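You operate a simulated robot arm through the tools that you are given. There is no shell and no other tool. Be economical: measure what you need, move in short steps, check, and stop when the job is done.

Carry out the task below with a simulated two-armed robot. There is one attempt and no reset: what you move stays moved.

JOB
Pick up the blue colour bottle from the far end of the long table with one hand, pass it to the other hand and put it on the top shelf of the trolley. Set down upright: colour bottle.

Only the result counts: the job must be done as asked and must still hold three seconds after the hand-in. Knocking over, shifting, dropping, spilling or breaking anything else fails it.

ROBOT AND FRAMES
Two 7-joint arms with two-finger grippers on one trunk, on a base that drives. Base frame: it is fixed to the floor where the robot stands at the start and does not move with it; the origin is under the middle of the robot, x ahead of it, y to its left, z up; the surface under the hand at the start is at about z = 75. Lengths are in cm, angles in rad, forces in N, time in s.
The left shoulder is at the start at [6, 12.3, 94.5], the right one opposite. With the tool pointing down near the work surface each hand reaches from about 34 to 80 cm from the robot's upright axis, wherever it stands, measured 20 degrees to its own side. Places, roughly: top shelf of the trolley [-60, 160, 70]. Payload 1.47 kg a hand.
Tool frame (each hand has its own): the origin (TCP) lies between the finger pads and is the grasp point; the fingertips stand 1.6 cm ahead of it; z points along the fingers, y is the line along which they close. The gripper opens to 8.7 cm. The gripper's body begins 5.5 cm behind the TCP.
Orientation is that of the tool frame in the base frame, as a unit quaternion [x, y, z, w]. With the fingers straight down and closing along the base's y, the tool's x points along the base's -x, its y along +y and its z along -z.

CONTROLS
- The arms move only by the tool apply_moves. It takes "left_commands", "right_commands" or both (then of equal length, played together; a hand with none holds still); each is one flat list of numbers, 6 for each row, row after row: the shift along the base's x, y, z in cm, then the turn, a rotation vector about the base's x, y, z in degrees. In form: [dx, dy, dz, ax, ay, az, dx, dy, dz, ax, ay, az, ...]. A call has 1 to 10 rows; each row shifts and turns the commanded pose from where the row before left it. "left_hand" and "right_hand" are, for a hand that has rows, the gripper command, from -1 (shut) to 1 (fully open), values between in proportion, set as the call begins (left out, the last holds). A row lasts 0.2 s, in which the tool goes at most 5 cm and 0.15 rad; a call with a longer step from one row to the next is refused whole, and so is a gripper value outside its range. A pose out of reach is approached as far as the arm can. The call stops where the force on the tool passes 40 N (or 10 N more than at its start, if that is more) or the arm is blocked; 0.2 s more then pass. The fingers move at their own pace (about 15.3 cm/s each) and stop on an object; they squeeze with about 28 N. The grip force told is the motor's: it shows also when the fingers shut on nothing. Time passes only in rows, and 0.2 s behind the last, so rows that do not move let the fingers close. The reply holds the time, the measured pose of the TCP, the force on the tool along the base axes, the opening and the grip force, in the units named above and with some noise, with the torque about the TCP (base axes, N m) and any sound that the robot's microphone picked up.
- Cameras (640 x 400 px; columns grow to the right, rows downward): "scene" is now at [9.74, -3.74, 150.43]; the picture's right is [-0.43, -0.90, 0.00], its down [-0.62, 0.29, -0.73] and it looks along [0.66, -0.31, -0.68] (base axes); focal length 286 px, centre (320, 200). "left" rides on the left gripper at [7.3, -1.2, -9] in its tool frame; the picture's right is [0.16, 0.99, 0.00], its down [-0.72, 0.12, -0.68] and it looks along [-0.67, 0.11, 0.73] (tool axes); focal length 247 px, centre (320, 200). "right" rides on the right gripper at [7.3, 1.2, -9] in its tool frame; the picture's right is [-0.16, 0.99, 0.00], its down [-0.72, -0.12, -0.68] and it looks along [-0.67, -0.11, 0.73] (tool axes); focal length 247 px, centre (320, 200). There is no depth. A picture from a camera that has moved, and an enlarged one, comes with that camera's place and axes in the base frame and with its lens. The place of the scene camera against the robot may be out by one fixed shift of up to 1.8 cm in any direction.
- grab_frame(camera): a new picture of that camera. It takes no simulated time.
- lift_body(by): slides the trunk up (or, below 0, down) by that many cm; the arms and the scene camera ride with it, the base frame stays. It gives what a move gives, with no picture.
- drive_base(legs): drives the robot by 1 to 6 legs, each [ahead, left, turn to the left] in cm, cm and rad, along the robot's own axes; the way and the turn of a leg run together, so that a leg with both is an arc; at most 150 cm and 3.142 rad a leg. The arms and the cameras ride along, it lands a little off, and it stops where it bumps. It gives what a move gives.
- aim_head(pan, tilt): turns the head with the scene camera to pan (to the left, within 2.094 rad either way) and tilt (down, from -0.506 to 1.204), counted from straight ahead of the robot. It gives what a move gives.
- close_up(camera, box): a new picture of the part [left, top, right, bottom] of that camera's present view, enlarged. It takes no simulated time.
- close_job(): hands the job in; it is judged then, once.

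Work in short steps. Places have to be worked out from the pictures, the camera data and where the tool is seen: move nearer, look again, correct. Check each grasp and each placing, and mend what went wrong. You have 120 turns and 100 pictures in all, those below and enlarged ones among them. Open the grippers and draw the arms clear of the work before you hand the job in, unless the task says otherwise; then end with one line.

The tools are called after ">>>" as a command line: name --argument value ..., lists and objects as JSON in quotes. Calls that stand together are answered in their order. apply_moves: Moves the arms, as the interface text tells. Its arguments: {"type":"object","properties":{"left_commands":{"type":"array"},"left_hand":{"type":"number"},"right_commands":{"type":"array"},"right_hand":{"type":"number"}},"required":[]} The other tools are called the same way: lift_body (by) slides the trunk up or down; drive_base (legs) drives the base; aim_head (pan, tilt) turns the head that bears the scene camera; grab_frame (camera) takes a picture; close_up (camera, box) takes an enlarged picture of a part of a camera's view; close_job () hands the job in.

At the start:

```text
time_s: 0.0
left_ee_pos: [57.19, -1.95, 101.55]
left_tool_rot: [-0.001, 1.0, 0.0, 0.001]
left_wrist_force: [1.1, 0.0, 0.2]
left_wrist_torque: [-0.03, -0.01, -0.02]
left_grip_width: 8.69
left_finger_force: 0.1
right_ee_pos: [46.63, -44.56, 108.1]
right_tool_rot: [0.0, 1.0, 0.0, 0.0]
right_wrist_force: [-0.3, -0.1, 0.9]
right_wrist_torque: [0.0, -0.01, 0.03]
right_grip_width: 8.71
right_finger_force: 0.1
trunk travel left (down, up): [-10.0, 13.0]
robot x, y, heading: [-0.1, -0.23, -0.001]
head pan, tilt: [-0.442, 0.754]
```

scene: 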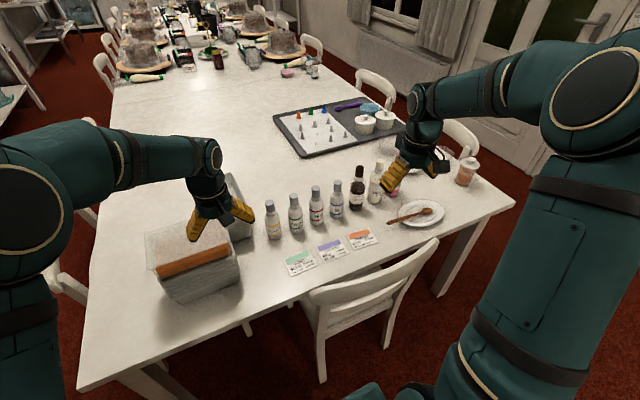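
right: 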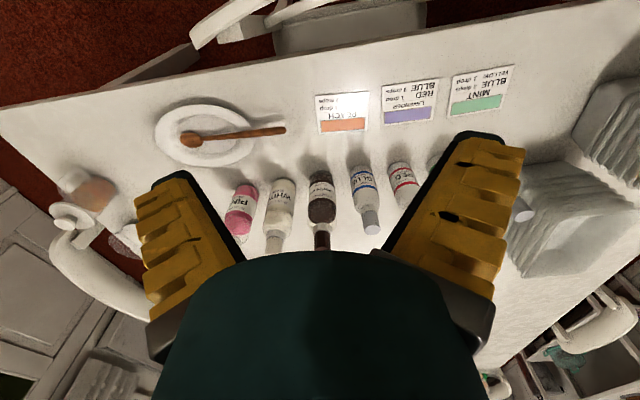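
left: 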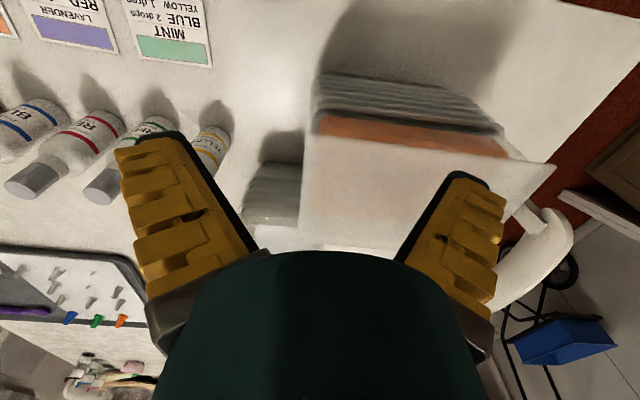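

I'll look at the near row of bottles and at the table's other end, to find which blue bottle is meant.

>>> close_up --camera "scene" --box '[240, 140, 480, 290]'

>>> close_up --camera "scene" --box '[80, 0, 340, 120]'

```text
2.67 times, centred on (360, 215) of scene
camera zoom: at [9.74, -3.74, 150.43], right [-0.43, -0.9, 0.0], down [-0.62, 0.29, -0.73], along [0.66, -0.31, -0.68], focal length 762 px, centre (213, 160)
```

zoom: 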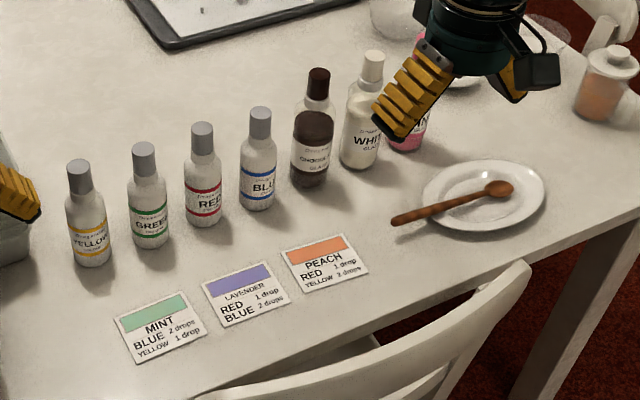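

```text
2.46 times, centred on (210, 60) of scene
camera zoom: at [9.74, -3.74, 150.43], right [-0.43, -0.9, 0.0], down [-0.62, 0.29, -0.73], along [0.66, -0.31, -0.68], focal length 703 px, centre (591, 545)
```

zoom: 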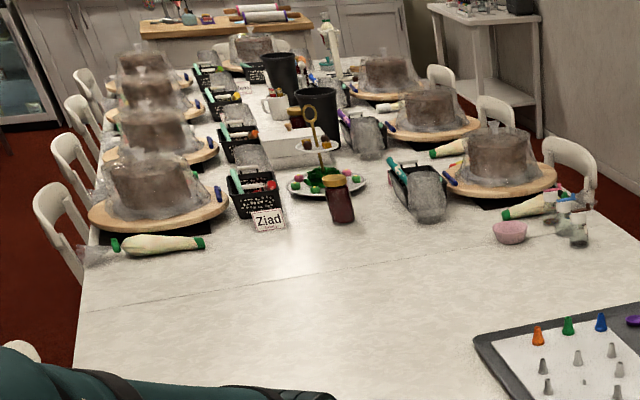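

The row by the robot holds a BLUE colour bottle. I'll check the other end more closely for a rival, and then look to the left for the trolley.

>>> close_up --camera "scene" --box '[160, 0, 240, 50]'

>>> close_up --camera "scene" --box '[270, 50, 340, 94]'

>>> aim_head --pan 1.7 --tilt 0.5

>>> grab_frame --camera "scene"

```text
8.00 times, centred on (200, 25) of scene
camera zoom: at [9.74, -3.74, 150.43], right [-0.43, -0.9, 0.0], down [-0.62, 0.29, -0.73], along [0.66, -0.31, -0.68], focal length 2285 px, centre (1280, 1600)
```

zoom: 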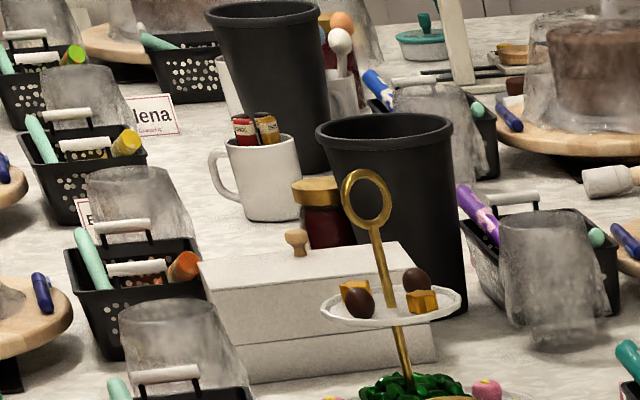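

```text
9.09 times, centred on (305, 72) of scene
camera zoom: at [9.74, -3.74, 150.43], right [-0.43, -0.9, 0.0], down [-0.62, 0.29, -0.73], along [0.66, -0.31, -0.68], focal length 2597 px, centre (456, 1364)
```

zoom: 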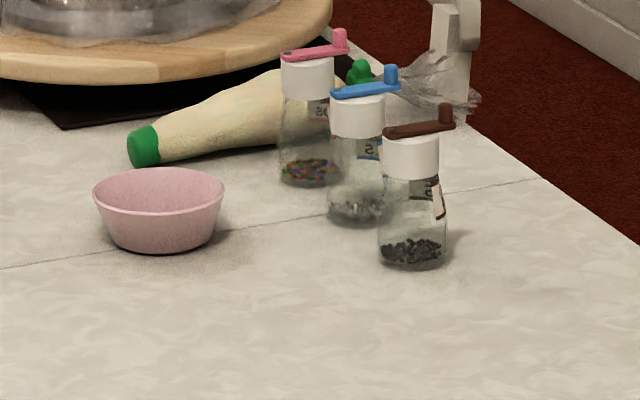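

```text
time_s: 2.0
left_ee_pos: [57.13, -1.89, 101.53]
left_tool_rot: [0.0, 1.0, -0.001, 0.001]
left_wrist_force: [0.2, -0.8, 0.6]
left_wrist_torque: [0.02, 0.0, 0.0]
left_grip_width: 8.71
left_finger_force: 0.0
right_ee_pos: [46.64, -44.7, 108.0]
right_tool_rot: [0.0, 1.0, 0.0, 0.0]
right_wrist_force: [0.3, -0.7, -1.0]
right_wrist_torque: [0.0, 0.02, -0.01]
right_grip_width: 8.72
right_finger_force: 0.1
trunk travel left (down, up): [-10.0, 13.0]
robot x, y, heading: [0.05, -0.1, 0.001]
head pan, tilt: [1.7, 0.499]
```

```text
92 pictures are left
camera scene: at [1.09, 8.82, 152.66], right [0.99, 0.13, 0.0], down [0.06, -0.47, -0.88], along [-0.11, 0.87, -0.48], focal length 286 px, centre (320, 200)
```

scene: 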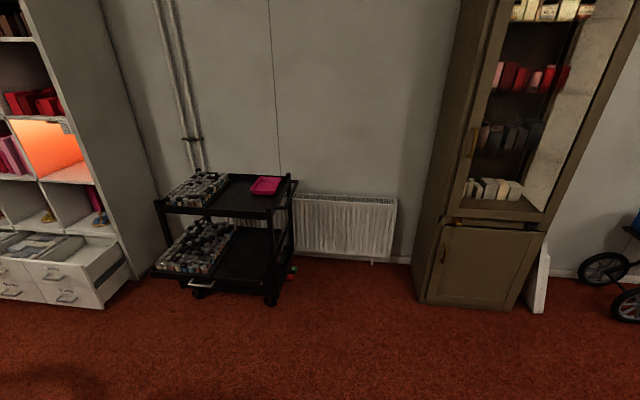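

The trolley is the black cart, with a bin of bottles on the left of its top shelf, a pink tray at the back right, and open space in front. I'll zoom in on it.

>>> close_up --camera "scene" --box '[140, 155, 310, 261]'

>>> aim_head --pan -0.3 --tilt 0.9

>>> grab_frame --camera "scene"

```text
3.76 times, centred on (225, 208) of scene
camera zoom: at [1.09, 8.82, 152.66], right [0.99, 0.13, 0.0], down [0.06, -0.47, -0.88], along [-0.11, 0.87, -0.48], focal length 1075 px, centre (678, 170)
```

zoom: 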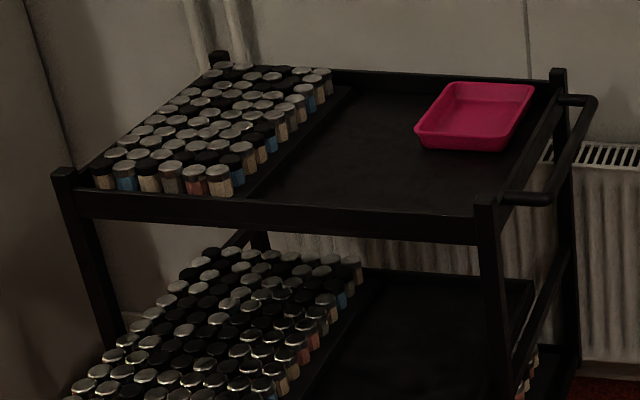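

```text
time_s: 4.0
left_ee_pos: [57.05, -1.98, 101.53]
left_tool_rot: [0.001, 1.0, 0.0, 0.0]
left_wrist_force: [1.2, -0.1, 0.2]
left_wrist_torque: [0.01, -0.03, -0.01]
left_grip_width: 8.71
left_finger_force: 0.1
right_ee_pos: [46.56, -44.63, 107.99]
right_tool_rot: [-0.001, 1.0, 0.0, 0.0]
right_wrist_force: [0.9, 0.2, 0.5]
right_wrist_torque: [-0.02, 0.01, -0.02]
right_grip_width: 8.71
right_finger_force: 0.2
trunk travel left (down, up): [-10.0, 13.0]
robot x, y, heading: [-0.13, 0.18, -0.001]
head pan, tilt: [-0.3, 0.901]
```

```text
90 pictures are left
camera scene: at [9.47, -2.43, 149.27], right [-0.3, -0.96, 0.0], down [-0.75, 0.23, -0.62], along [0.59, -0.18, -0.78], focal length 286 px, centre (320, 200)
```

scene: 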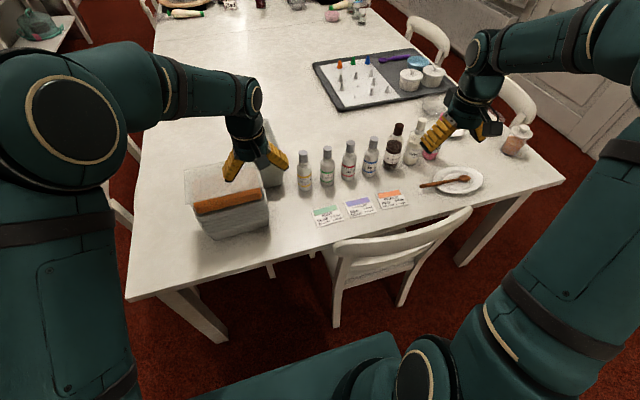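

The blue bottle's base is at about (72.5, -40), its top at z≈91.5, and its cap is about 3.3 cm wide. That's out of right-hand reach from here, so I raise the left hand and strafe right.

>>> apply_moves --left_commands '[0, 0, 4, 0, 0, 0, -2, 2, 4, 0, 0, 0, -3, 3, 2, 0, 0, 0]'

>>> drive_base --legs '[[0, -22, 0]]'

>>> grab_frame --camera "scene"

>>> grab_frame --camera "right"

```text
time_s: 4.8
left_ee_pos: [51.88, 2.98, 111.76]
left_tool_rot: [0.001, 1.0, 0.0, 0.0]
left_wrist_force: [0.5, -0.4, 0.3]
left_wrist_torque: [-0.02, -0.04, 0.01]
left_grip_width: 8.7
left_finger_force: 0.0
right_ee_pos: [46.44, -44.54, 107.91]
right_tool_rot: [0.0, 1.0, 0.0, 0.001]
right_wrist_force: [0.0, 0.1, -0.4]
right_wrist_torque: [0.03, -0.01, 0.01]
right_grip_width: 8.68
right_finger_force: 0.0
trunk travel left (down, up): [-10.0, 13.0]
robot x, y, heading: [-0.01, -0.17, 0.008]
head pan, tilt: [-0.3, 0.901]
```

```text
time_s: 7.3
left_ee_pos: [52.02, -19.14, 111.76]
left_tool_rot: [0.001, 1.0, 0.0, 0.001]
left_wrist_force: [-0.3, -0.1, 1.0]
left_wrist_torque: [0.0, -0.01, 0.0]
left_grip_width: 8.71
left_finger_force: 0.1
right_ee_pos: [46.46, -66.54, 107.97]
right_tool_rot: [0.001, 1.0, 0.0, 0.001]
right_wrist_force: [0.1, -0.6, -0.4]
right_wrist_torque: [-0.02, 0.04, 0.03]
right_grip_width: 8.69
right_finger_force: 0.1
trunk travel left (down, up): [-10.0, 13.0]
robot x, y, heading: [-0.21, -21.6, 0.001]
head pan, tilt: [-0.3, 0.901]
```

```text
89 pictures are left
camera scene: at [9.45, -24.31, 149.27], right [-0.3, -0.95, 0.0], down [-0.75, 0.23, -0.62], along [0.59, -0.18, -0.78], focal length 286 px, centre (320, 200)
```

scene: 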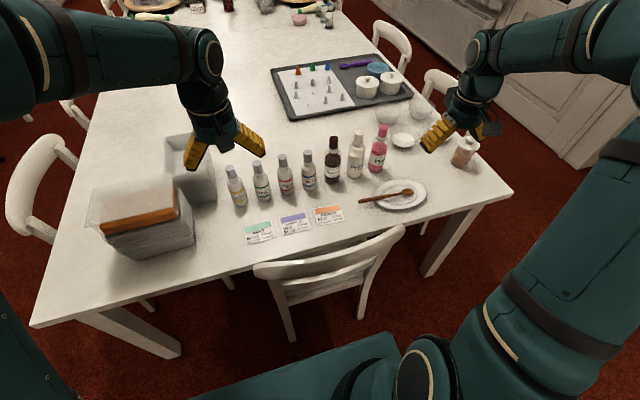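

```text
88 pictures are left
camera right: at [39.23, -65.35, 116.94], right [0.16, 0.99, 0.0], down [0.72, -0.12, 0.68], along [0.67, -0.11, -0.73], focal length 247 px, centre (320, 200)
```

right: 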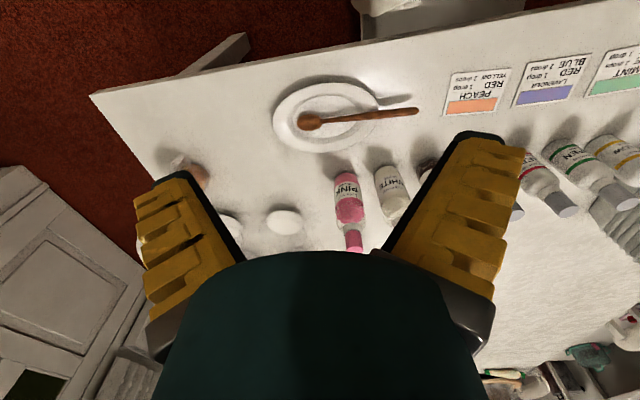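

The two views agree: blue bottle at about (72, -39.5), top at z≈91.4. I move the right hand toward it at height to look, and the left hand out of the way.

>>> apply_moves --right_commands '[2, 4, 0, 0, 0, 0, 2, 4, 0, 0, 0, 0, 2, 4, 0, 0, 0, 0, 2, 4, 0, 0, 0, 0, 2, 4, 0, 0, 0, 0, 2, 4, 0, 0, 0, 0, 2, 2.5, 0, 0, 0, 0]' --left_commands '[-2, 3, 0, 0, 0, 0, -2, 3, 0, 0, 0, 0, -2, 3, 0, 0, 0, 0, -2, 3, 0, 0, 0, 0, -1, 2, 0, 0, 0, 0, 0, 0, 0, 0, 0, 0, 0, 0, 0, 0, 0, 0]' --right_hand 0.35

>>> grab_frame --camera "right"

>>> grab_frame --camera "scene"

```text
time_s: 8.9
left_ee_pos: [42.85, -4.89, 111.68]
left_tool_rot: [0.001, 1.0, 0.0, 0.0]
left_wrist_force: [-0.5, 0.2, -1.0]
left_wrist_torque: [-0.03, 0.03, 0.01]
left_grip_width: 8.69
left_finger_force: 0.0
right_ee_pos: [60.49, -40.06, 107.77]
right_tool_rot: [0.001, 1.0, 0.0, -0.001]
right_wrist_force: [1.2, 0.7, 0.2]
right_wrist_torque: [-0.04, 0.0, 0.02]
right_grip_width: 6.36
right_finger_force: 3.3
trunk travel left (down, up): [-10.0, 13.0]
robot x, y, heading: [0.18, -21.94, -0.002]
head pan, tilt: [-0.3, 0.901]
```

```text
87 pictures are left
camera right: at [53.21, -38.73, 116.83], right [0.16, 0.99, 0.0], down [0.72, -0.12, 0.68], along [0.67, -0.11, -0.73], focal length 247 px, centre (320, 200)
```

right: 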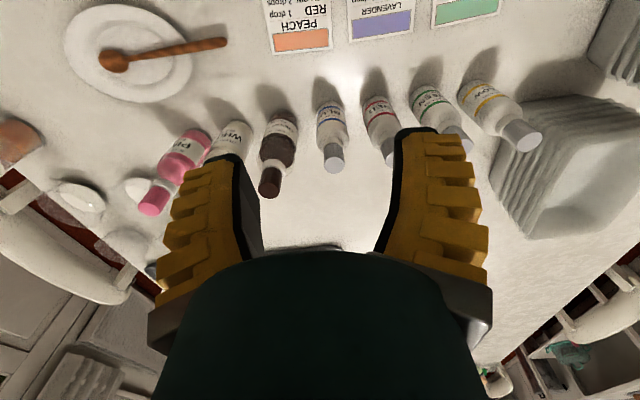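

```text
86 pictures are left
camera scene: at [9.51, -24.21, 149.27], right [-0.3, -0.95, 0.0], down [-0.75, 0.23, -0.62], along [0.59, -0.18, -0.78], focal length 286 px, centre (320, 200)
```

scene: 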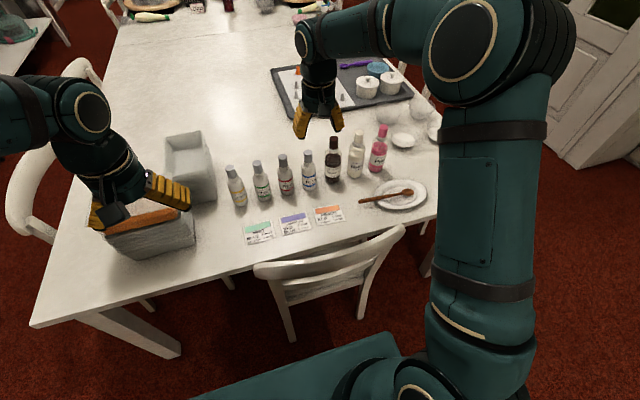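

The wrist camera puts the cap at about (71.2, -39.8). I move over it and down to a height just above the cap, then check.

>>> apply_moves --right_commands '[4, 0, 0, 0, 0, 0, 4, 0.1, 0, 0, 0, 0, 2.8, 0, 0, 0, 0, 0, 0, 0, -4, 0, 0, 0, 0, 0, -4, 0, 0, 0, 0, 0, -1.5, 0, 0, 0]'

>>> grab_frame --camera "right"

>>> close_up --camera "scene" --box '[200, 80, 440, 230]'

```text
time_s: 10.3
left_ee_pos: [42.92, -5.07, 111.63]
left_tool_rot: [0.001, 1.0, 0.0, 0.001]
left_wrist_force: [-1.2, 0.6, -0.4]
left_wrist_torque: [-0.02, 0.0, -0.01]
left_grip_width: 8.69
left_finger_force: 0.1
right_ee_pos: [71.31, -39.93, 98.51]
right_tool_rot: [0.002, 1.0, 0.0, 0.0]
right_wrist_force: [0.2, 0.7, 0.8]
right_wrist_torque: [-0.02, 0.0, 0.04]
right_grip_width: 6.33
right_finger_force: 3.5
trunk travel left (down, up): [-10.0, 13.0]
robot x, y, heading: [0.03, -22.18, 0.001]
head pan, tilt: [-0.3, 0.901]
```

```text
85 pictures are left
camera right: at [64.05, -38.75, 107.52], right [0.16, 0.99, 0.0], down [0.72, -0.12, 0.68], along [0.67, -0.11, -0.73], focal length 247 px, centre (320, 200)
```

right: 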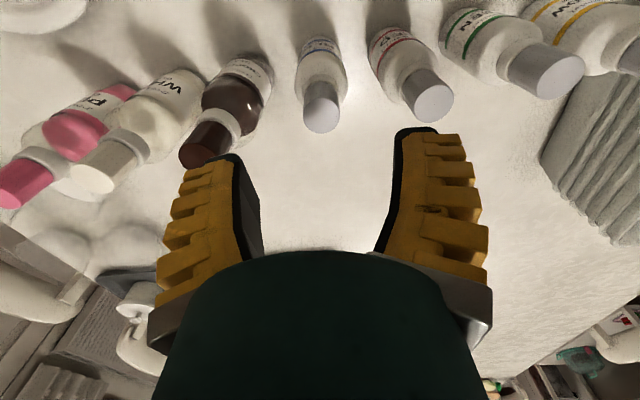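

```text
2.67 times, centred on (320, 155) of scene
camera zoom: at [9.42, -24.28, 149.28], right [-0.3, -0.95, 0.0], down [-0.75, 0.23, -0.62], along [0.59, -0.18, -0.78], focal length 762 px, centre (320, 320)
```

zoom: 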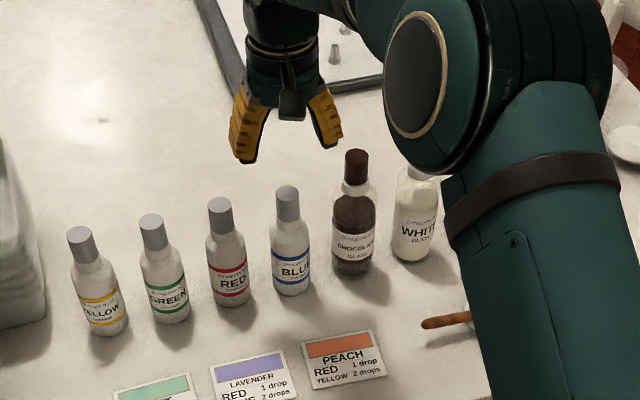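

I need a finer estimate of the cap centre, so I enlarge the wrist view.

>>> close_up --camera "right" --box '[260, 20, 400, 150]'

>>> close_up --camera "scene" --box '[270, 120, 350, 200]'

```text
3.08 times, centred on (330, 85) of right
camera zoom: at [64.05, -38.75, 107.52], right [0.16, 0.99, 0.0], down [0.72, -0.12, 0.68], along [0.67, -0.11, -0.73], focal length 760 px, centre (289, 554)
```

zoom: 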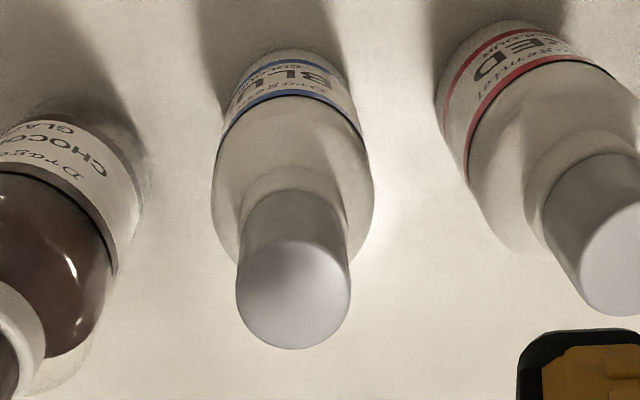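

```text
5.00 times, centred on (310, 160) of scene
camera zoom: at [9.42, -24.28, 149.28], right [-0.3, -0.95, 0.0], down [-0.75, 0.23, -0.62], along [0.59, -0.18, -0.78], focal length 1428 px, centre (370, 400)
```

zoom: 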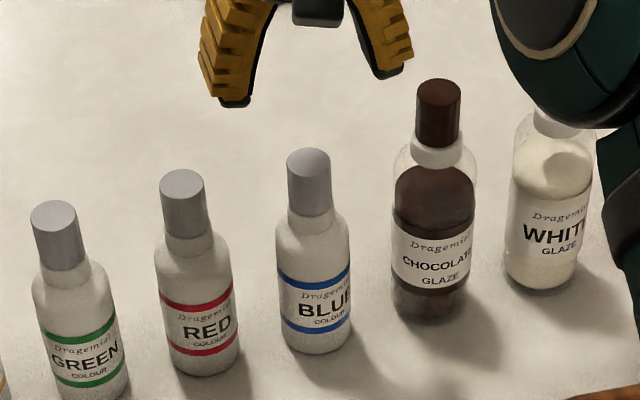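

The rays agree on the cap: centre (71.1, -39.8), top z≈91.8, about 2.6 cm across and about 4 cm tall. I descend to z≈89.3 and watch for contact.

>>> apply_moves --right_commands '[-0.2, 0.1, -3, 0, 0, 0, 0, 0, -3, 0, 0, 0, 0, 0, -2, 0, 0, 0, 0, 0, -1.2, 0, 0, 0]'

>>> grab_frame --camera "right"

>>> close_up --camera "scene" --box '[250, 100, 370, 200]'

```text
time_s: 11.3
left_ee_pos: [42.89, -5.09, 111.67]
left_tool_rot: [0.001, 1.0, 0.0, 0.001]
left_wrist_force: [-0.2, 0.0, 0.2]
left_wrist_torque: [0.0, 0.0, 0.0]
left_grip_width: 8.69
left_finger_force: 0.1
right_ee_pos: [71.04, -39.9, 89.27]
right_tool_rot: [0.001, 1.0, 0.0, 0.001]
right_wrist_force: [0.2, 0.4, -0.1]
right_wrist_torque: [-0.01, 0.0, -0.03]
right_grip_width: 6.33
right_finger_force: 3.3
trunk travel left (down, up): [-10.0, 13.0]
robot x, y, heading: [0.02, -21.92, -0.002]
head pan, tilt: [-0.3, 0.901]
```

```text
81 pictures are left
camera right: at [63.8, -38.69, 98.24], right [0.16, 0.99, 0.0], down [0.72, -0.12, 0.68], along [0.67, -0.11, -0.73], focal length 247 px, centre (320, 200)
```

right: 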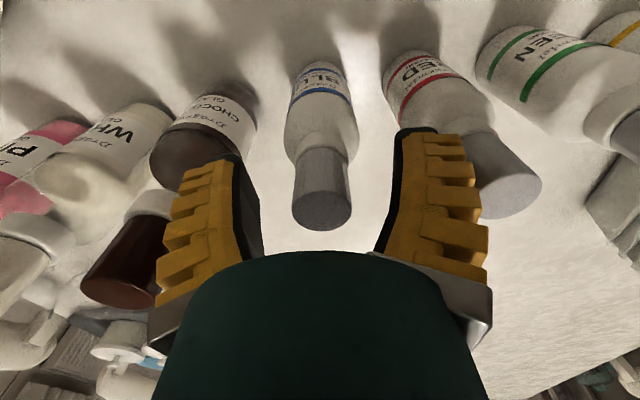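

```text
4.00 times, centred on (310, 150) of scene
camera zoom: at [9.46, -24.27, 149.27], right [-0.3, -0.95, 0.0], down [-0.75, 0.23, -0.62], along [0.59, -0.18, -0.78], focal length 1143 px, centre (360, 400)
```

zoom: 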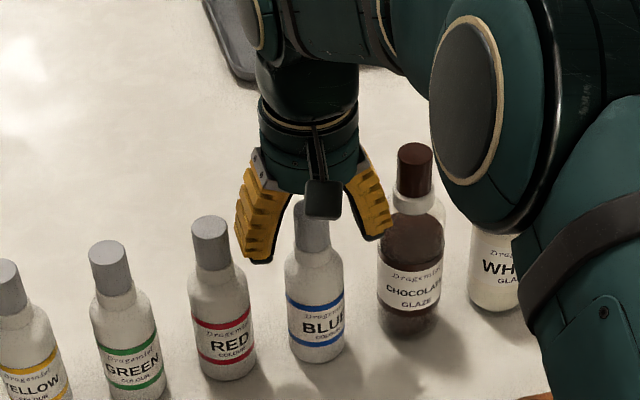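

The cap sits centred between the fingers in y and perhaps 0.4 cm nearer the robot than the TCP. I nudge and close.

>>> apply_moves --right_commands '[-0.4, 0, -0.2, 0, 0, 0]'

>>> apply_moves --right_commands '[0, 0, 0, 0, 0, 0, 0, 0, 0, 0, 0, 0, 0, 0, 0, 0, 0, 0]' --right_hand -1

>>> grab_frame --camera "right"

```text
time_s: 11.7
left_ee_pos: [42.76, -4.99, 111.61]
left_tool_rot: [0.001, 1.0, 0.0, 0.001]
left_wrist_force: [1.0, 0.6, 0.1]
left_wrist_torque: [0.03, -0.02, -0.02]
left_grip_width: 8.69
left_finger_force: 0.0
right_ee_pos: [70.78, -39.89, 89.26]
right_tool_rot: [0.0, 1.0, -0.001, 0.0]
right_wrist_force: [-0.8, 0.1, -0.3]
right_wrist_torque: [0.04, 0.0, 0.0]
right_grip_width: 6.35
right_finger_force: 3.4
trunk travel left (down, up): [-10.0, 13.0]
robot x, y, heading: [0.19, -21.97, -0.007]
head pan, tilt: [-0.3, 0.901]
```

```text
time_s: 12.5
left_ee_pos: [42.94, -4.89, 111.77]
left_tool_rot: [0.001, 1.0, 0.0, 0.002]
left_wrist_force: [-0.1, -0.2, 0.1]
left_wrist_torque: [0.01, 0.0, -0.05]
left_grip_width: 8.71
left_finger_force: 0.0
right_ee_pos: [70.74, -39.89, 89.04]
right_tool_rot: [0.001, 1.0, 0.0, 0.0]
right_wrist_force: [-0.1, 1.1, -0.5]
right_wrist_torque: [0.01, 0.03, -0.01]
right_grip_width: 1.23
right_finger_force: 28.2
trunk travel left (down, up): [-10.0, 13.0]
robot x, y, heading: [-0.16, -22.07, -0.001]
head pan, tilt: [-0.3, 0.901]
```

```text
79 pictures are left
camera right: at [63.44, -38.66, 98.11], right [0.16, 0.99, 0.0], down [0.72, -0.12, 0.68], along [0.67, -0.11, -0.73], focal length 247 px, centre (320, 200)
```

right: 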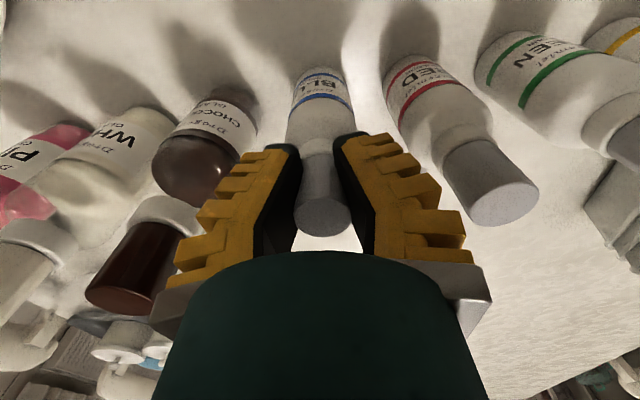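

A width of 1.23 cm is narrower than I judged the cap, so I look closely before lifting.

>>> close_up --camera "right" --box '[240, 110, 400, 260]'

>>> close_up --camera "scene" --box '[270, 120, 350, 200]'

>>> grab_frame --camera "left"

```text
2.67 times, centred on (320, 185) of right
camera zoom: at [63.44, -38.66, 98.11], right [0.16, 0.99, 0.0], down [0.72, -0.12, 0.68], along [0.67, -0.11, -0.73], focal length 659 px, centre (320, 240)
```

zoom: 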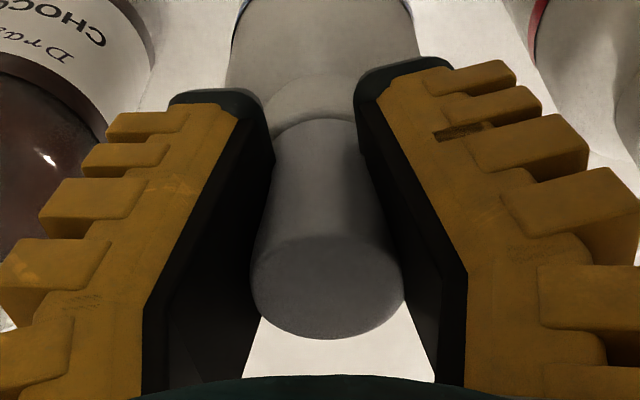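

```text
5.00 times, centred on (310, 160) of scene
camera zoom: at [9.45, -24.27, 149.27], right [-0.3, -0.95, 0.0], down [-0.75, 0.23, -0.62], along [0.59, -0.18, -0.78], focal length 1428 px, centre (370, 400)
```

zoom: 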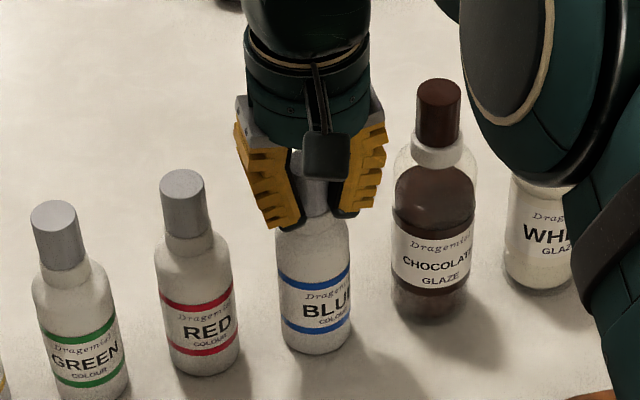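

```text
76 pictures are left
camera left: at [35.64, -6.11, 120.61], right [-0.16, 0.99, 0.0], down [0.72, 0.12, 0.68], along [0.67, 0.11, -0.73], focal length 247 px, centre (320, 200)
```

left: 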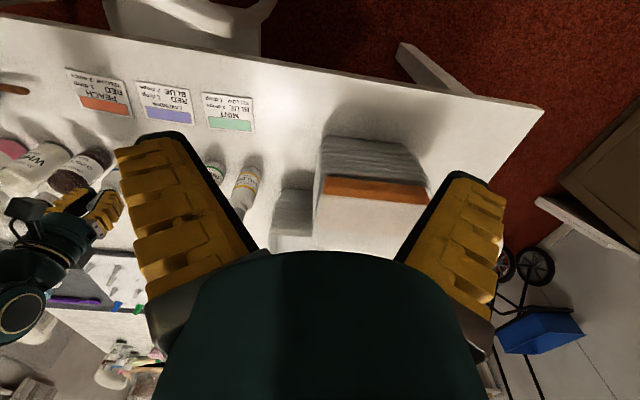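

The pads are flexing slightly around the cap and the bottle still stands, so the hold looks central. I lift slowly.

>>> apply_moves --right_commands '[0, 0, 1, 0, 0, 0, 0, 0, 1.5, 0, 0, 0, 0, 0, 2, 0, 0, 0]'

>>> close_up --camera "scene" --box '[250, 90, 370, 200]'

```text
time_s: 13.3
left_ee_pos: [42.8, -5.07, 111.73]
left_tool_rot: [0.0, 1.0, 0.0, 0.0]
left_wrist_force: [0.0, -0.4, -0.1]
left_wrist_torque: [0.0, 0.01, -0.03]
left_grip_width: 8.71
left_finger_force: 0.1
right_ee_pos: [70.72, -39.65, 93.63]
right_tool_rot: [0.001, 1.0, 0.0, -0.001]
right_wrist_force: [0.2, -0.5, -0.1]
right_wrist_torque: [-0.04, 0.01, 0.0]
right_grip_width: 1.17
right_finger_force: 28.0
trunk travel left (down, up): [-10.0, 13.0]
robot x, y, heading: [0.08, -21.83, 0.0]
head pan, tilt: [-0.3, 0.901]
```

```text
3.64 times, centred on (310, 145) of scene
camera zoom: at [9.43, -24.26, 149.28], right [-0.3, -0.95, 0.0], down [-0.75, 0.23, -0.62], along [0.59, -0.18, -0.78], focal length 1039 px, centre (356, 400)
```

zoom: 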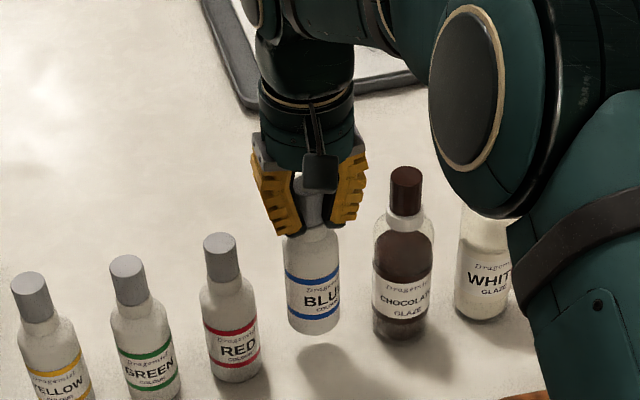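

The bottle hangs upright with a clear shadow gap. I lift it clear and bring it toward the centre at about (60, -27, 111), and I turn the left hand to a 45° yaw and 48° tilt for a side grasp on the body.

>>> apply_moves --right_commands '[0, 0, 3, 0, 0, 0, 0, 0, 4, 0, 0, 0, 0, 0, 4, 0, 0, 0, 0, 0, 4, 0, 0, 0, 0, 0, 2.4, 0, 0, 0, 0, 0, 0, 0, 0, 0]' --left_commands '[0, 1, 0, 0, 0, -7.5, 1, 1, 0, 0, 0, -7.5, 1, 1, 0, 0, 0, -7.5, 1, 1, 0, 0, 0, -7.5, 1, 1, 0, 0, 0, -7.5, 1, 1, 0, 0, 0, -7.5]'

>>> apply_moves --left_commands '[0, 0, 0, -5.66, -5.66, 0, 0, 0, 0, -5.66, -5.66, 0, 0, 0, 0, -5.66, -5.66, 0, 0, 0, -2, -5.66, -5.66, 0, 0, 0, -3, -5.66, -5.66, 0, 0, 0, -3, -5.66, -5.66, 0]' --right_commands '[-2, 2.1, 0, 0, 0, 0, -2, 2.1, 0, 0, 0, 0, -2, 2.1, 0, 0, 0, 0, -2, 2.1, 0, 0, 0, 0, -2, 2.1, 0, 0, 0, 0, -0.7, 2.1, 0, 0, 0, 0]'

>>> grab_frame --camera "scene"

>>> grab_frame --camera "left"

```text
time_s: 14.7
left_ee_pos: [48.1, 0.9, 111.72]
left_tool_rot: [0.385, 0.923, 0.0, 0.001]
left_wrist_force: [1.4, -0.2, 0.8]
left_wrist_torque: [0.0, 0.0, 0.02]
left_grip_width: 8.71
left_finger_force: 0.1
right_ee_pos: [70.56, -39.79, 111.21]
right_tool_rot: [0.001, 1.0, 0.0, 0.0]
right_wrist_force: [-0.4, 0.2, -1.9]
right_wrist_torque: [-0.01, 0.06, 0.03]
right_grip_width: 1.17
right_finger_force: 28.3
trunk travel left (down, up): [-10.0, 13.0]
robot x, y, heading: [0.04, -21.58, -0.003]
head pan, tilt: [-0.3, 0.901]
```

```text
time_s: 16.1
left_ee_pos: [48.17, 1.03, 103.52]
left_tool_rot: [0.35, 0.844, -0.157, 0.376]
left_wrist_force: [0.1, 0.6, -0.2]
left_wrist_torque: [0.0, 0.0, 0.0]
left_grip_width: 8.69
left_finger_force: 0.1
right_ee_pos: [60.03, -27.09, 111.02]
right_tool_rot: [0.001, 1.0, -0.001, 0.0]
right_wrist_force: [-0.4, 0.6, -1.3]
right_wrist_torque: [-0.01, 0.04, 0.01]
right_grip_width: 1.13
right_finger_force: 27.8
trunk travel left (down, up): [-10.0, 13.0]
robot x, y, heading: [-0.36, -21.9, 0.0]
head pan, tilt: [-0.3, 0.901]
```

```text
74 pictures are left
camera scene: at [9.56, -24.13, 149.26], right [-0.3, -0.95, 0.0], down [-0.75, 0.23, -0.62], along [0.59, -0.19, -0.78], focal length 286 px, centre (320, 200)
```

scene: 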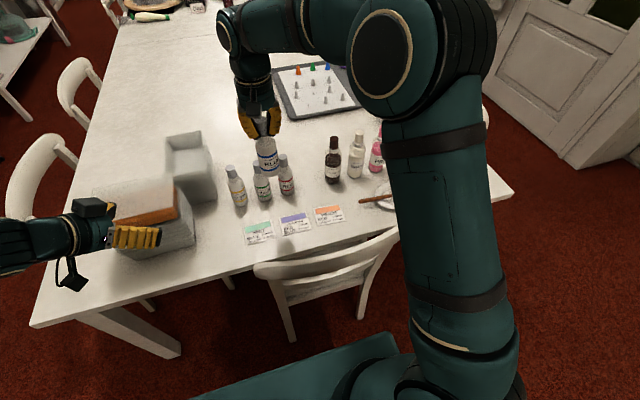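

```text
73 pictures are left
camera left: at [39.3, 8.44, 104.1], right [0.62, 0.77, -0.12], down [0.07, 0.1, 0.99], along [0.78, -0.63, 0.01], focal length 247 px, centre (320, 200)
```

left: 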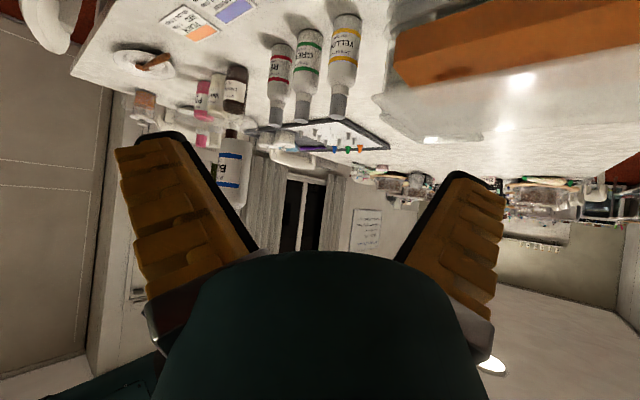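

The right hand holds the bottle at (60, -27), base at about z 97. I move the left hand to the pre-grasp point, about 14 cm from the bottle and level with its body.

>>> apply_moves --left_commands '[0.4, -3.6, -0.2, 0, 0, 0, 0.4, -3.6, -0.2, 0, 0, 0, 0.4, -3.6, -0.2, 0, 0, 0, 0.4, -3.6, -0.2, 0, 0, 0, 0.2, -3.6, -0.2, 0, 0, 0]'

>>> grab_frame --camera "scene"

>>> grab_frame --camera "left"

```text
time_s: 17.3
left_ee_pos: [50.08, -17.08, 102.55]
left_tool_rot: [0.35, 0.844, -0.155, 0.376]
left_wrist_force: [1.1, 0.0, 0.0]
left_wrist_torque: [0.05, -0.01, 0.04]
left_grip_width: 8.72
left_finger_force: 0.1
right_ee_pos: [59.97, -27.39, 111.07]
right_tool_rot: [0.001, 1.0, 0.0, 0.0]
right_wrist_force: [0.1, -0.5, -1.4]
right_wrist_torque: [0.01, -0.02, 0.01]
right_grip_width: 1.15
right_finger_force: 28.4
trunk travel left (down, up): [-10.0, 13.0]
robot x, y, heading: [-0.14, -22.25, -0.003]
head pan, tilt: [-0.3, 0.901]
```

```text
72 pictures are left
camera scene: at [9.48, -24.41, 149.27], right [-0.3, -0.95, 0.0], down [-0.75, 0.23, -0.62], along [0.59, -0.18, -0.78], focal length 286 px, centre (320, 200)
```

scene: 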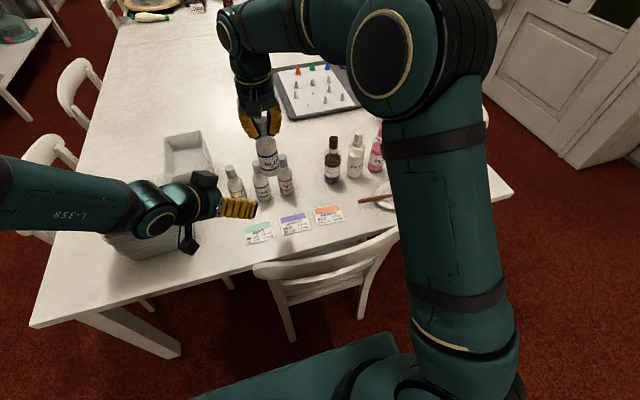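

```text
71 pictures are left
camera left: at [41.19, -9.63, 103.17], right [0.62, 0.77, -0.12], down [0.07, 0.1, 0.99], along [0.78, -0.63, 0.01], focal length 247 px, centre (320, 200)
```

left: 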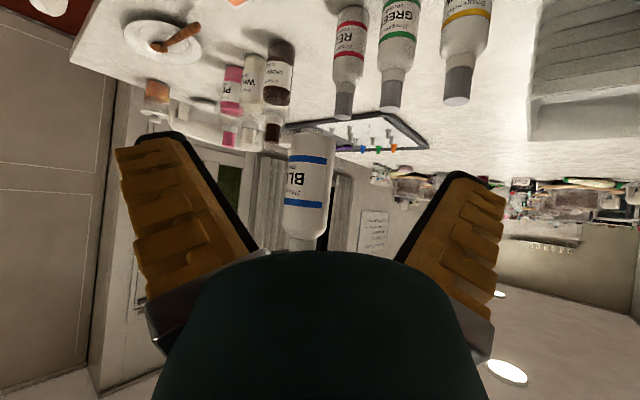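

In the left view the bottle is nearly aligned; the remaining move is about (10.2, -9.7). I go most of the way and check.

>>> apply_moves --left_commands '[2.4, -2.3, 0, 0, 0, 0, 2.4, -2.3, 0, 0, 0, 0, 2, -1.8, 0, 0, 0, 0]'

>>> grab_frame --camera "left"

>>> close_up --camera "scene" --box '[160, 40, 360, 240]'

```text
time_s: 18.1
left_ee_pos: [56.85, -23.73, 102.7]
left_tool_rot: [0.35, 0.843, -0.156, 0.376]
left_wrist_force: [-0.4, 0.1, 0.8]
left_wrist_torque: [-0.03, 0.01, -0.04]
left_grip_width: 8.7
left_finger_force: 0.0
right_ee_pos: [60.13, -27.25, 110.94]
right_tool_rot: [0.001, 1.0, 0.001, 0.0]
right_wrist_force: [-0.2, -0.1, -2.7]
right_wrist_torque: [0.01, 0.01, 0.0]
right_grip_width: 1.14
right_finger_force: 28.2
trunk travel left (down, up): [-10.0, 13.0]
robot x, y, heading: [0.09, -21.87, 0.003]
head pan, tilt: [-0.3, 0.901]
```

```text
70 pictures are left
camera left: at [47.98, -16.2, 103.21], right [0.62, 0.77, -0.12], down [0.07, 0.1, 0.99], along [0.78, -0.63, 0.01], focal length 247 px, centre (320, 200)
```

left: 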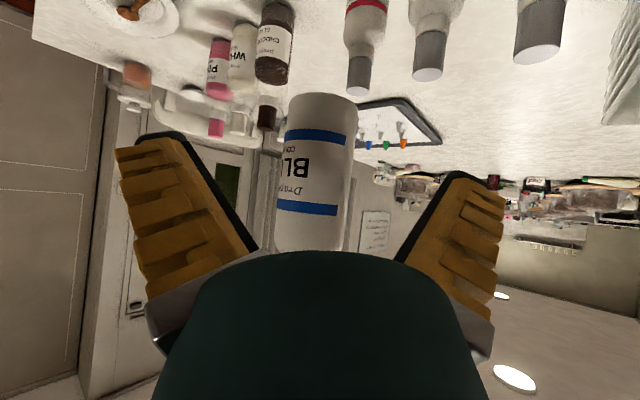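

```text
2.00 times, centred on (260, 140) of scene
camera zoom: at [9.52, -24.38, 149.26], right [-0.3, -0.95, 0.0], down [-0.75, 0.23, -0.62], along [0.59, -0.18, -0.78], focal length 571 px, centre (440, 320)
```

zoom: 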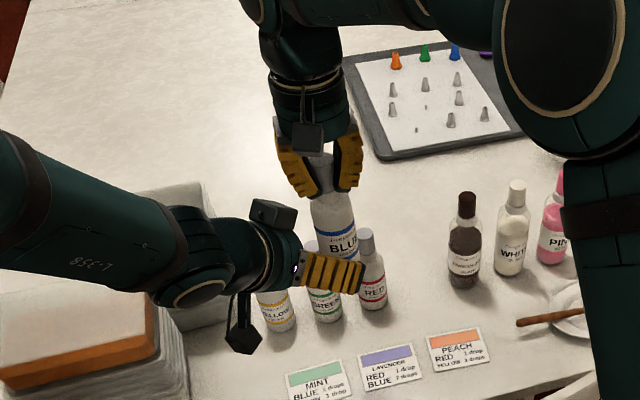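

Alignment is good, with about 4.8 cm left. I advance the final stretch before closing.

>>> apply_moves --left_commands '[1.8, -1.6, 0, 0, 0, 0, 1.7, -1.6, 0, 0, 0, 0, 0, 0, 0, 0, 0, 0]'

>>> grab_frame --camera "left"

>>> close_up --camera "scene" --box '[160, 40, 360, 240]'

```text
time_s: 18.7
left_ee_pos: [59.56, -26.39, 102.63]
left_tool_rot: [0.353, 0.843, -0.156, 0.374]
left_wrist_force: [-6.3, 4.0, 4.2]
left_wrist_torque: [-0.2, -0.48, 0.07]
left_grip_width: 8.72
left_finger_force: 0.0
right_ee_pos: [60.69, -28.24, 111.11]
right_tool_rot: [0.01, 1.0, -0.004, 0.009]
right_wrist_force: [6.1, -2.8, -5.1]
right_wrist_torque: [-0.14, -0.06, -0.19]
right_grip_width: 1.11
right_finger_force: 27.9
trunk travel left (down, up): [-10.0, 13.0]
robot x, y, heading: [-0.14, -22.07, 0.002]
head pan, tilt: [-0.3, 0.901]
stopped in row 2 (left hand): the force on the tool passed its limit at 56 N (the readings are from after the stop); the commanded pose is now the measured one
```

```text
68 pictures are left
camera left: at [50.73, -18.88, 103.22], right [0.63, 0.77, -0.12], down [0.07, 0.09, 0.99], along [0.78, -0.63, 0.01], focal length 247 px, centre (320, 200)
```

left: 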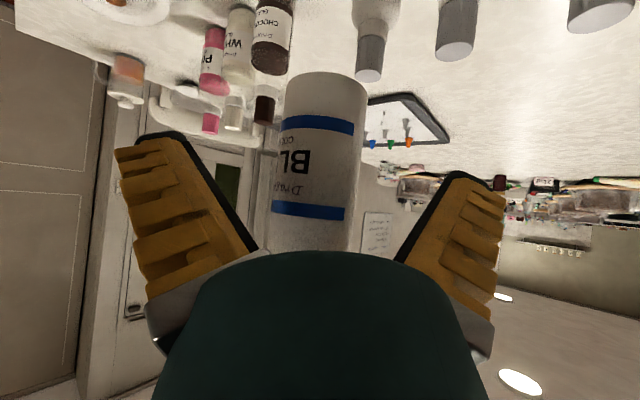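

```text
2.00 times, centred on (260, 140) of scene
camera zoom: at [9.46, -24.28, 149.27], right [-0.3, -0.95, 0.0], down [-0.75, 0.23, -0.62], along [0.59, -0.18, -0.78], focal length 571 px, centre (440, 320)
```

zoom: 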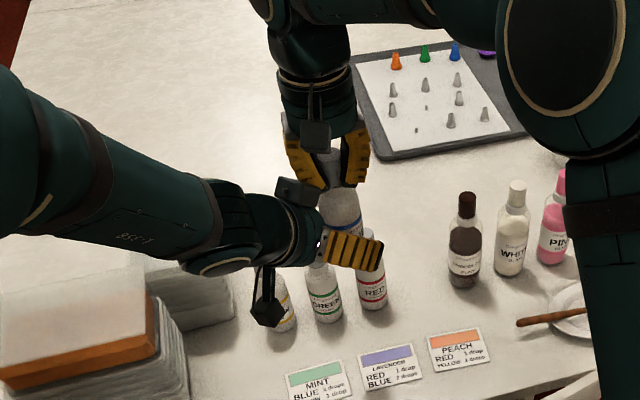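

The approach stopped on contact about 1.9 cm short. The readings have settled, but I need to see what touches before going on.

>>> close_up --camera "scene" --box '[230, 80, 310, 160]'

>>> grab_frame --camera "right"

```text
5.00 times, centred on (270, 120) of scene
camera zoom: at [9.46, -24.28, 149.27], right [-0.3, -0.95, 0.0], down [-0.75, 0.23, -0.62], along [0.59, -0.18, -0.78], focal length 1428 px, centre (570, 600)
```

zoom: 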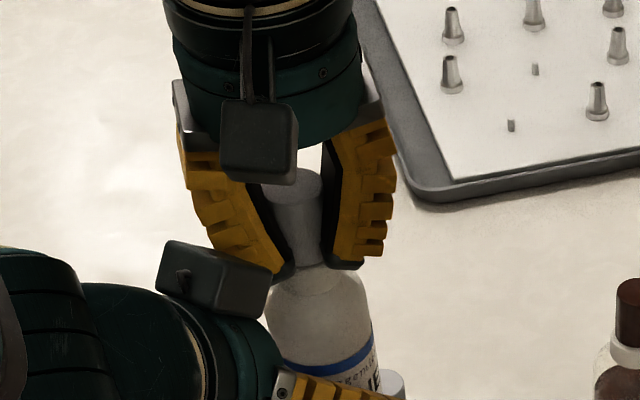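

```text
65 pictures are left
camera right: at [53.24, -26.76, 119.82], right [0.18, 0.98, -0.01], down [0.71, -0.12, 0.69], along [0.68, -0.13, -0.72], focal length 247 px, centre (320, 200)
```

right: 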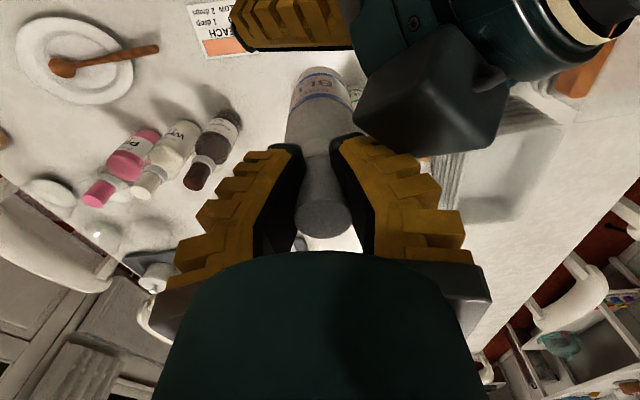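

The box on the left hand's upper side touched the right finger. I back off, turn the left hand to a more frontal yaw (about -10°) and a flatter 65° tilt, so that box stays behind the right fingers.

>>> apply_moves --left_commands '[-1.5, 1.5, 0, 0, 0, 0, -3, 3, 0, 0, 0, 0, -3, 3, 0, 0, 0, 0, -1, -1, 0, 0, 0, 7, -1, -1, 0, 0, 0, 7, -1, -1, 0, 0, 0, 7, -1, -1, 0, 0, 0, 7, -1, -1, 0, 0, 0, 7]'

>>> apply_moves --left_commands '[0, 0, 0.3, -1, -5.6, 0, 0, 0, 0.3, -1, -5.6, 0, 0, 0, 0.3, -1, -5.6, 0]'

>>> grab_frame --camera "left"

>>> grab_frame --camera "scene"

```text
time_s: 20.5
left_ee_pos: [46.98, -23.79, 102.61]
left_tool_rot: [0.081, 0.91, -0.036, 0.404]
left_wrist_force: [-0.1, -0.7, -0.4]
left_wrist_torque: [-0.01, 0.01, 0.01]
left_grip_width: 8.7
left_finger_force: 0.1
right_ee_pos: [60.48, -28.07, 111.03]
right_tool_rot: [0.009, 1.0, -0.003, 0.009]
right_wrist_force: [-0.3, -0.5, -1.2]
right_wrist_torque: [0.03, 0.0, 0.03]
right_grip_width: 1.12
right_finger_force: 27.6
trunk travel left (down, up): [-10.0, 13.0]
robot x, y, heading: [-0.1, -21.92, -0.007]
head pan, tilt: [-0.3, 0.901]
```

```text
time_s: 21.2
left_ee_pos: [49.13, -17.46, 101.49]
left_tool_rot: [-0.005, 0.877, -0.029, 0.48]
left_wrist_force: [0.8, -0.5, 0.1]
left_wrist_torque: [-0.02, 0.04, 0.0]
left_grip_width: 8.68
left_finger_force: 0.1
right_ee_pos: [60.8, -28.55, 110.62]
right_tool_rot: [0.012, 1.0, -0.004, 0.004]
right_wrist_force: [-1.1, 0.1, -1.1]
right_wrist_torque: [-0.01, -0.04, 0.01]
right_grip_width: 1.14
right_finger_force: 28.2
trunk travel left (down, up): [-10.0, 13.0]
robot x, y, heading: [-0.23, -21.73, 0.003]
head pan, tilt: [-0.3, 0.901]
stopped in row 3 (left hand): the arm was blocked; the commanded pose is now the measured one
```

```text
64 pictures are left
camera left: at [37.78, -18.38, 100.29], right [-0.07, 0.98, -0.19], down [-0.18, 0.17, 0.97], along [0.98, 0.1, 0.17], focal length 247 px, centre (320, 200)
```

left: 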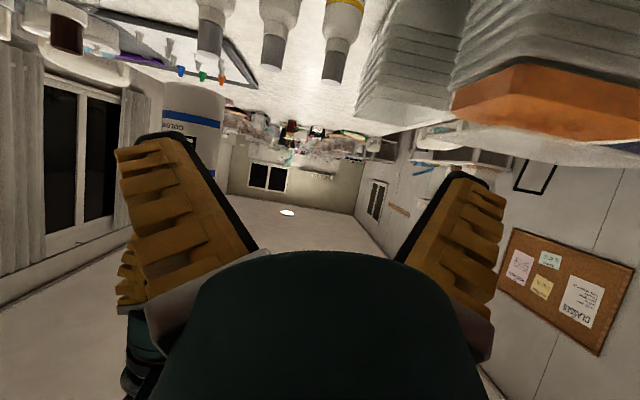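

```text
63 pictures are left
camera scene: at [9.49, -24.29, 149.27], right [-0.3, -0.95, 0.0], down [-0.75, 0.23, -0.62], along [0.59, -0.18, -0.78], focal length 286 px, centre (320, 200)
```

scene: 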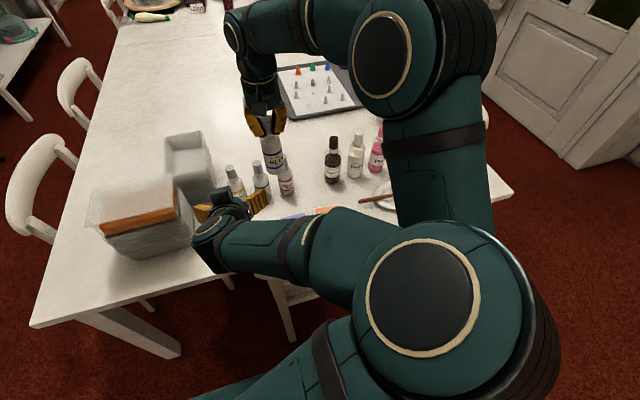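

The left elbow swung across to the middle and was blocked, probably against the right arm. I unwind: tilt back and move the left hand to its own side, in small steps.

>>> apply_moves --left_commands '[-1, 2, 0.5, 0, 6, 0, -1, 3, 0.5, 0, 6, 0, 0, 3, 0.5, 0, 6, 0, 0, 3, 0, 0, 6, 0]'

>>> grab_frame --camera "scene"

```text
time_s: 22.2
left_ee_pos: [47.29, -6.45, 102.83]
left_tool_rot: [-0.011, 0.957, -0.028, 0.287]
left_wrist_force: [-0.2, 0.9, -0.4]
left_wrist_torque: [-0.03, 0.0, 0.0]
left_grip_width: 8.71
left_finger_force: 0.1
right_ee_pos: [60.66, -28.1, 110.82]
right_tool_rot: [0.01, 1.0, -0.003, 0.007]
right_wrist_force: [0.3, -0.7, -0.4]
right_wrist_torque: [0.03, 0.02, -0.03]
right_grip_width: 1.13
right_finger_force: 27.7
trunk travel left (down, up): [-10.0, 13.0]
robot x, y, heading: [-0.31, -21.85, -0.001]
head pan, tilt: [-0.3, 0.901]
```

```text
62 pictures are left
camera scene: at [9.52, -24.17, 149.27], right [-0.3, -0.95, 0.0], down [-0.75, 0.23, -0.62], along [0.59, -0.18, -0.78], focal length 286 px, centre (320, 200)
```

scene: 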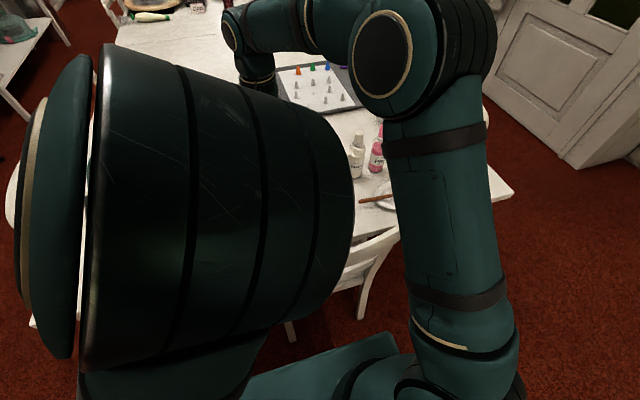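

The left elbow is now high in front of the camera. I keep unwinding toward a natural pose on the left side.

>>> apply_moves --left_commands '[0, 3, 1, 0, 6, 0, 0, 3, 1, 0, 6, 0, 0, 3, 1, 0, 6, 0, 0, 2, 1, 0, 6, 0, 0, 0, 1, 0, 6, 0]'

>>> grab_frame --camera "scene"

```text
time_s: 23.4
left_ee_pos: [47.31, 4.7, 108.22]
left_tool_rot: [-0.018, 0.999, -0.024, 0.029]
left_wrist_force: [-0.1, -0.4, -0.5]
left_wrist_torque: [-0.02, 0.0, 0.03]
left_grip_width: 8.7
left_finger_force: 0.0
right_ee_pos: [60.69, -28.07, 110.91]
right_tool_rot: [0.011, 1.0, -0.005, 0.007]
right_wrist_force: [0.0, -0.4, -1.6]
right_wrist_torque: [-0.03, 0.01, 0.01]
right_grip_width: 1.13
right_finger_force: 27.4
trunk travel left (down, up): [-10.0, 13.0]
robot x, y, heading: [-0.13, -21.78, -0.004]
head pan, tilt: [-0.3, 0.901]
```

```text
61 pictures are left
camera scene: at [9.5, -24.27, 149.27], right [-0.3, -0.95, 0.0], down [-0.75, 0.23, -0.62], along [0.59, -0.18, -0.78], focal length 286 px, centre (320, 200)
```

scene: 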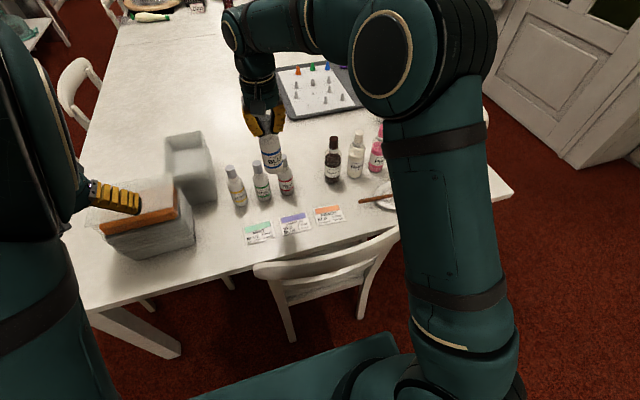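

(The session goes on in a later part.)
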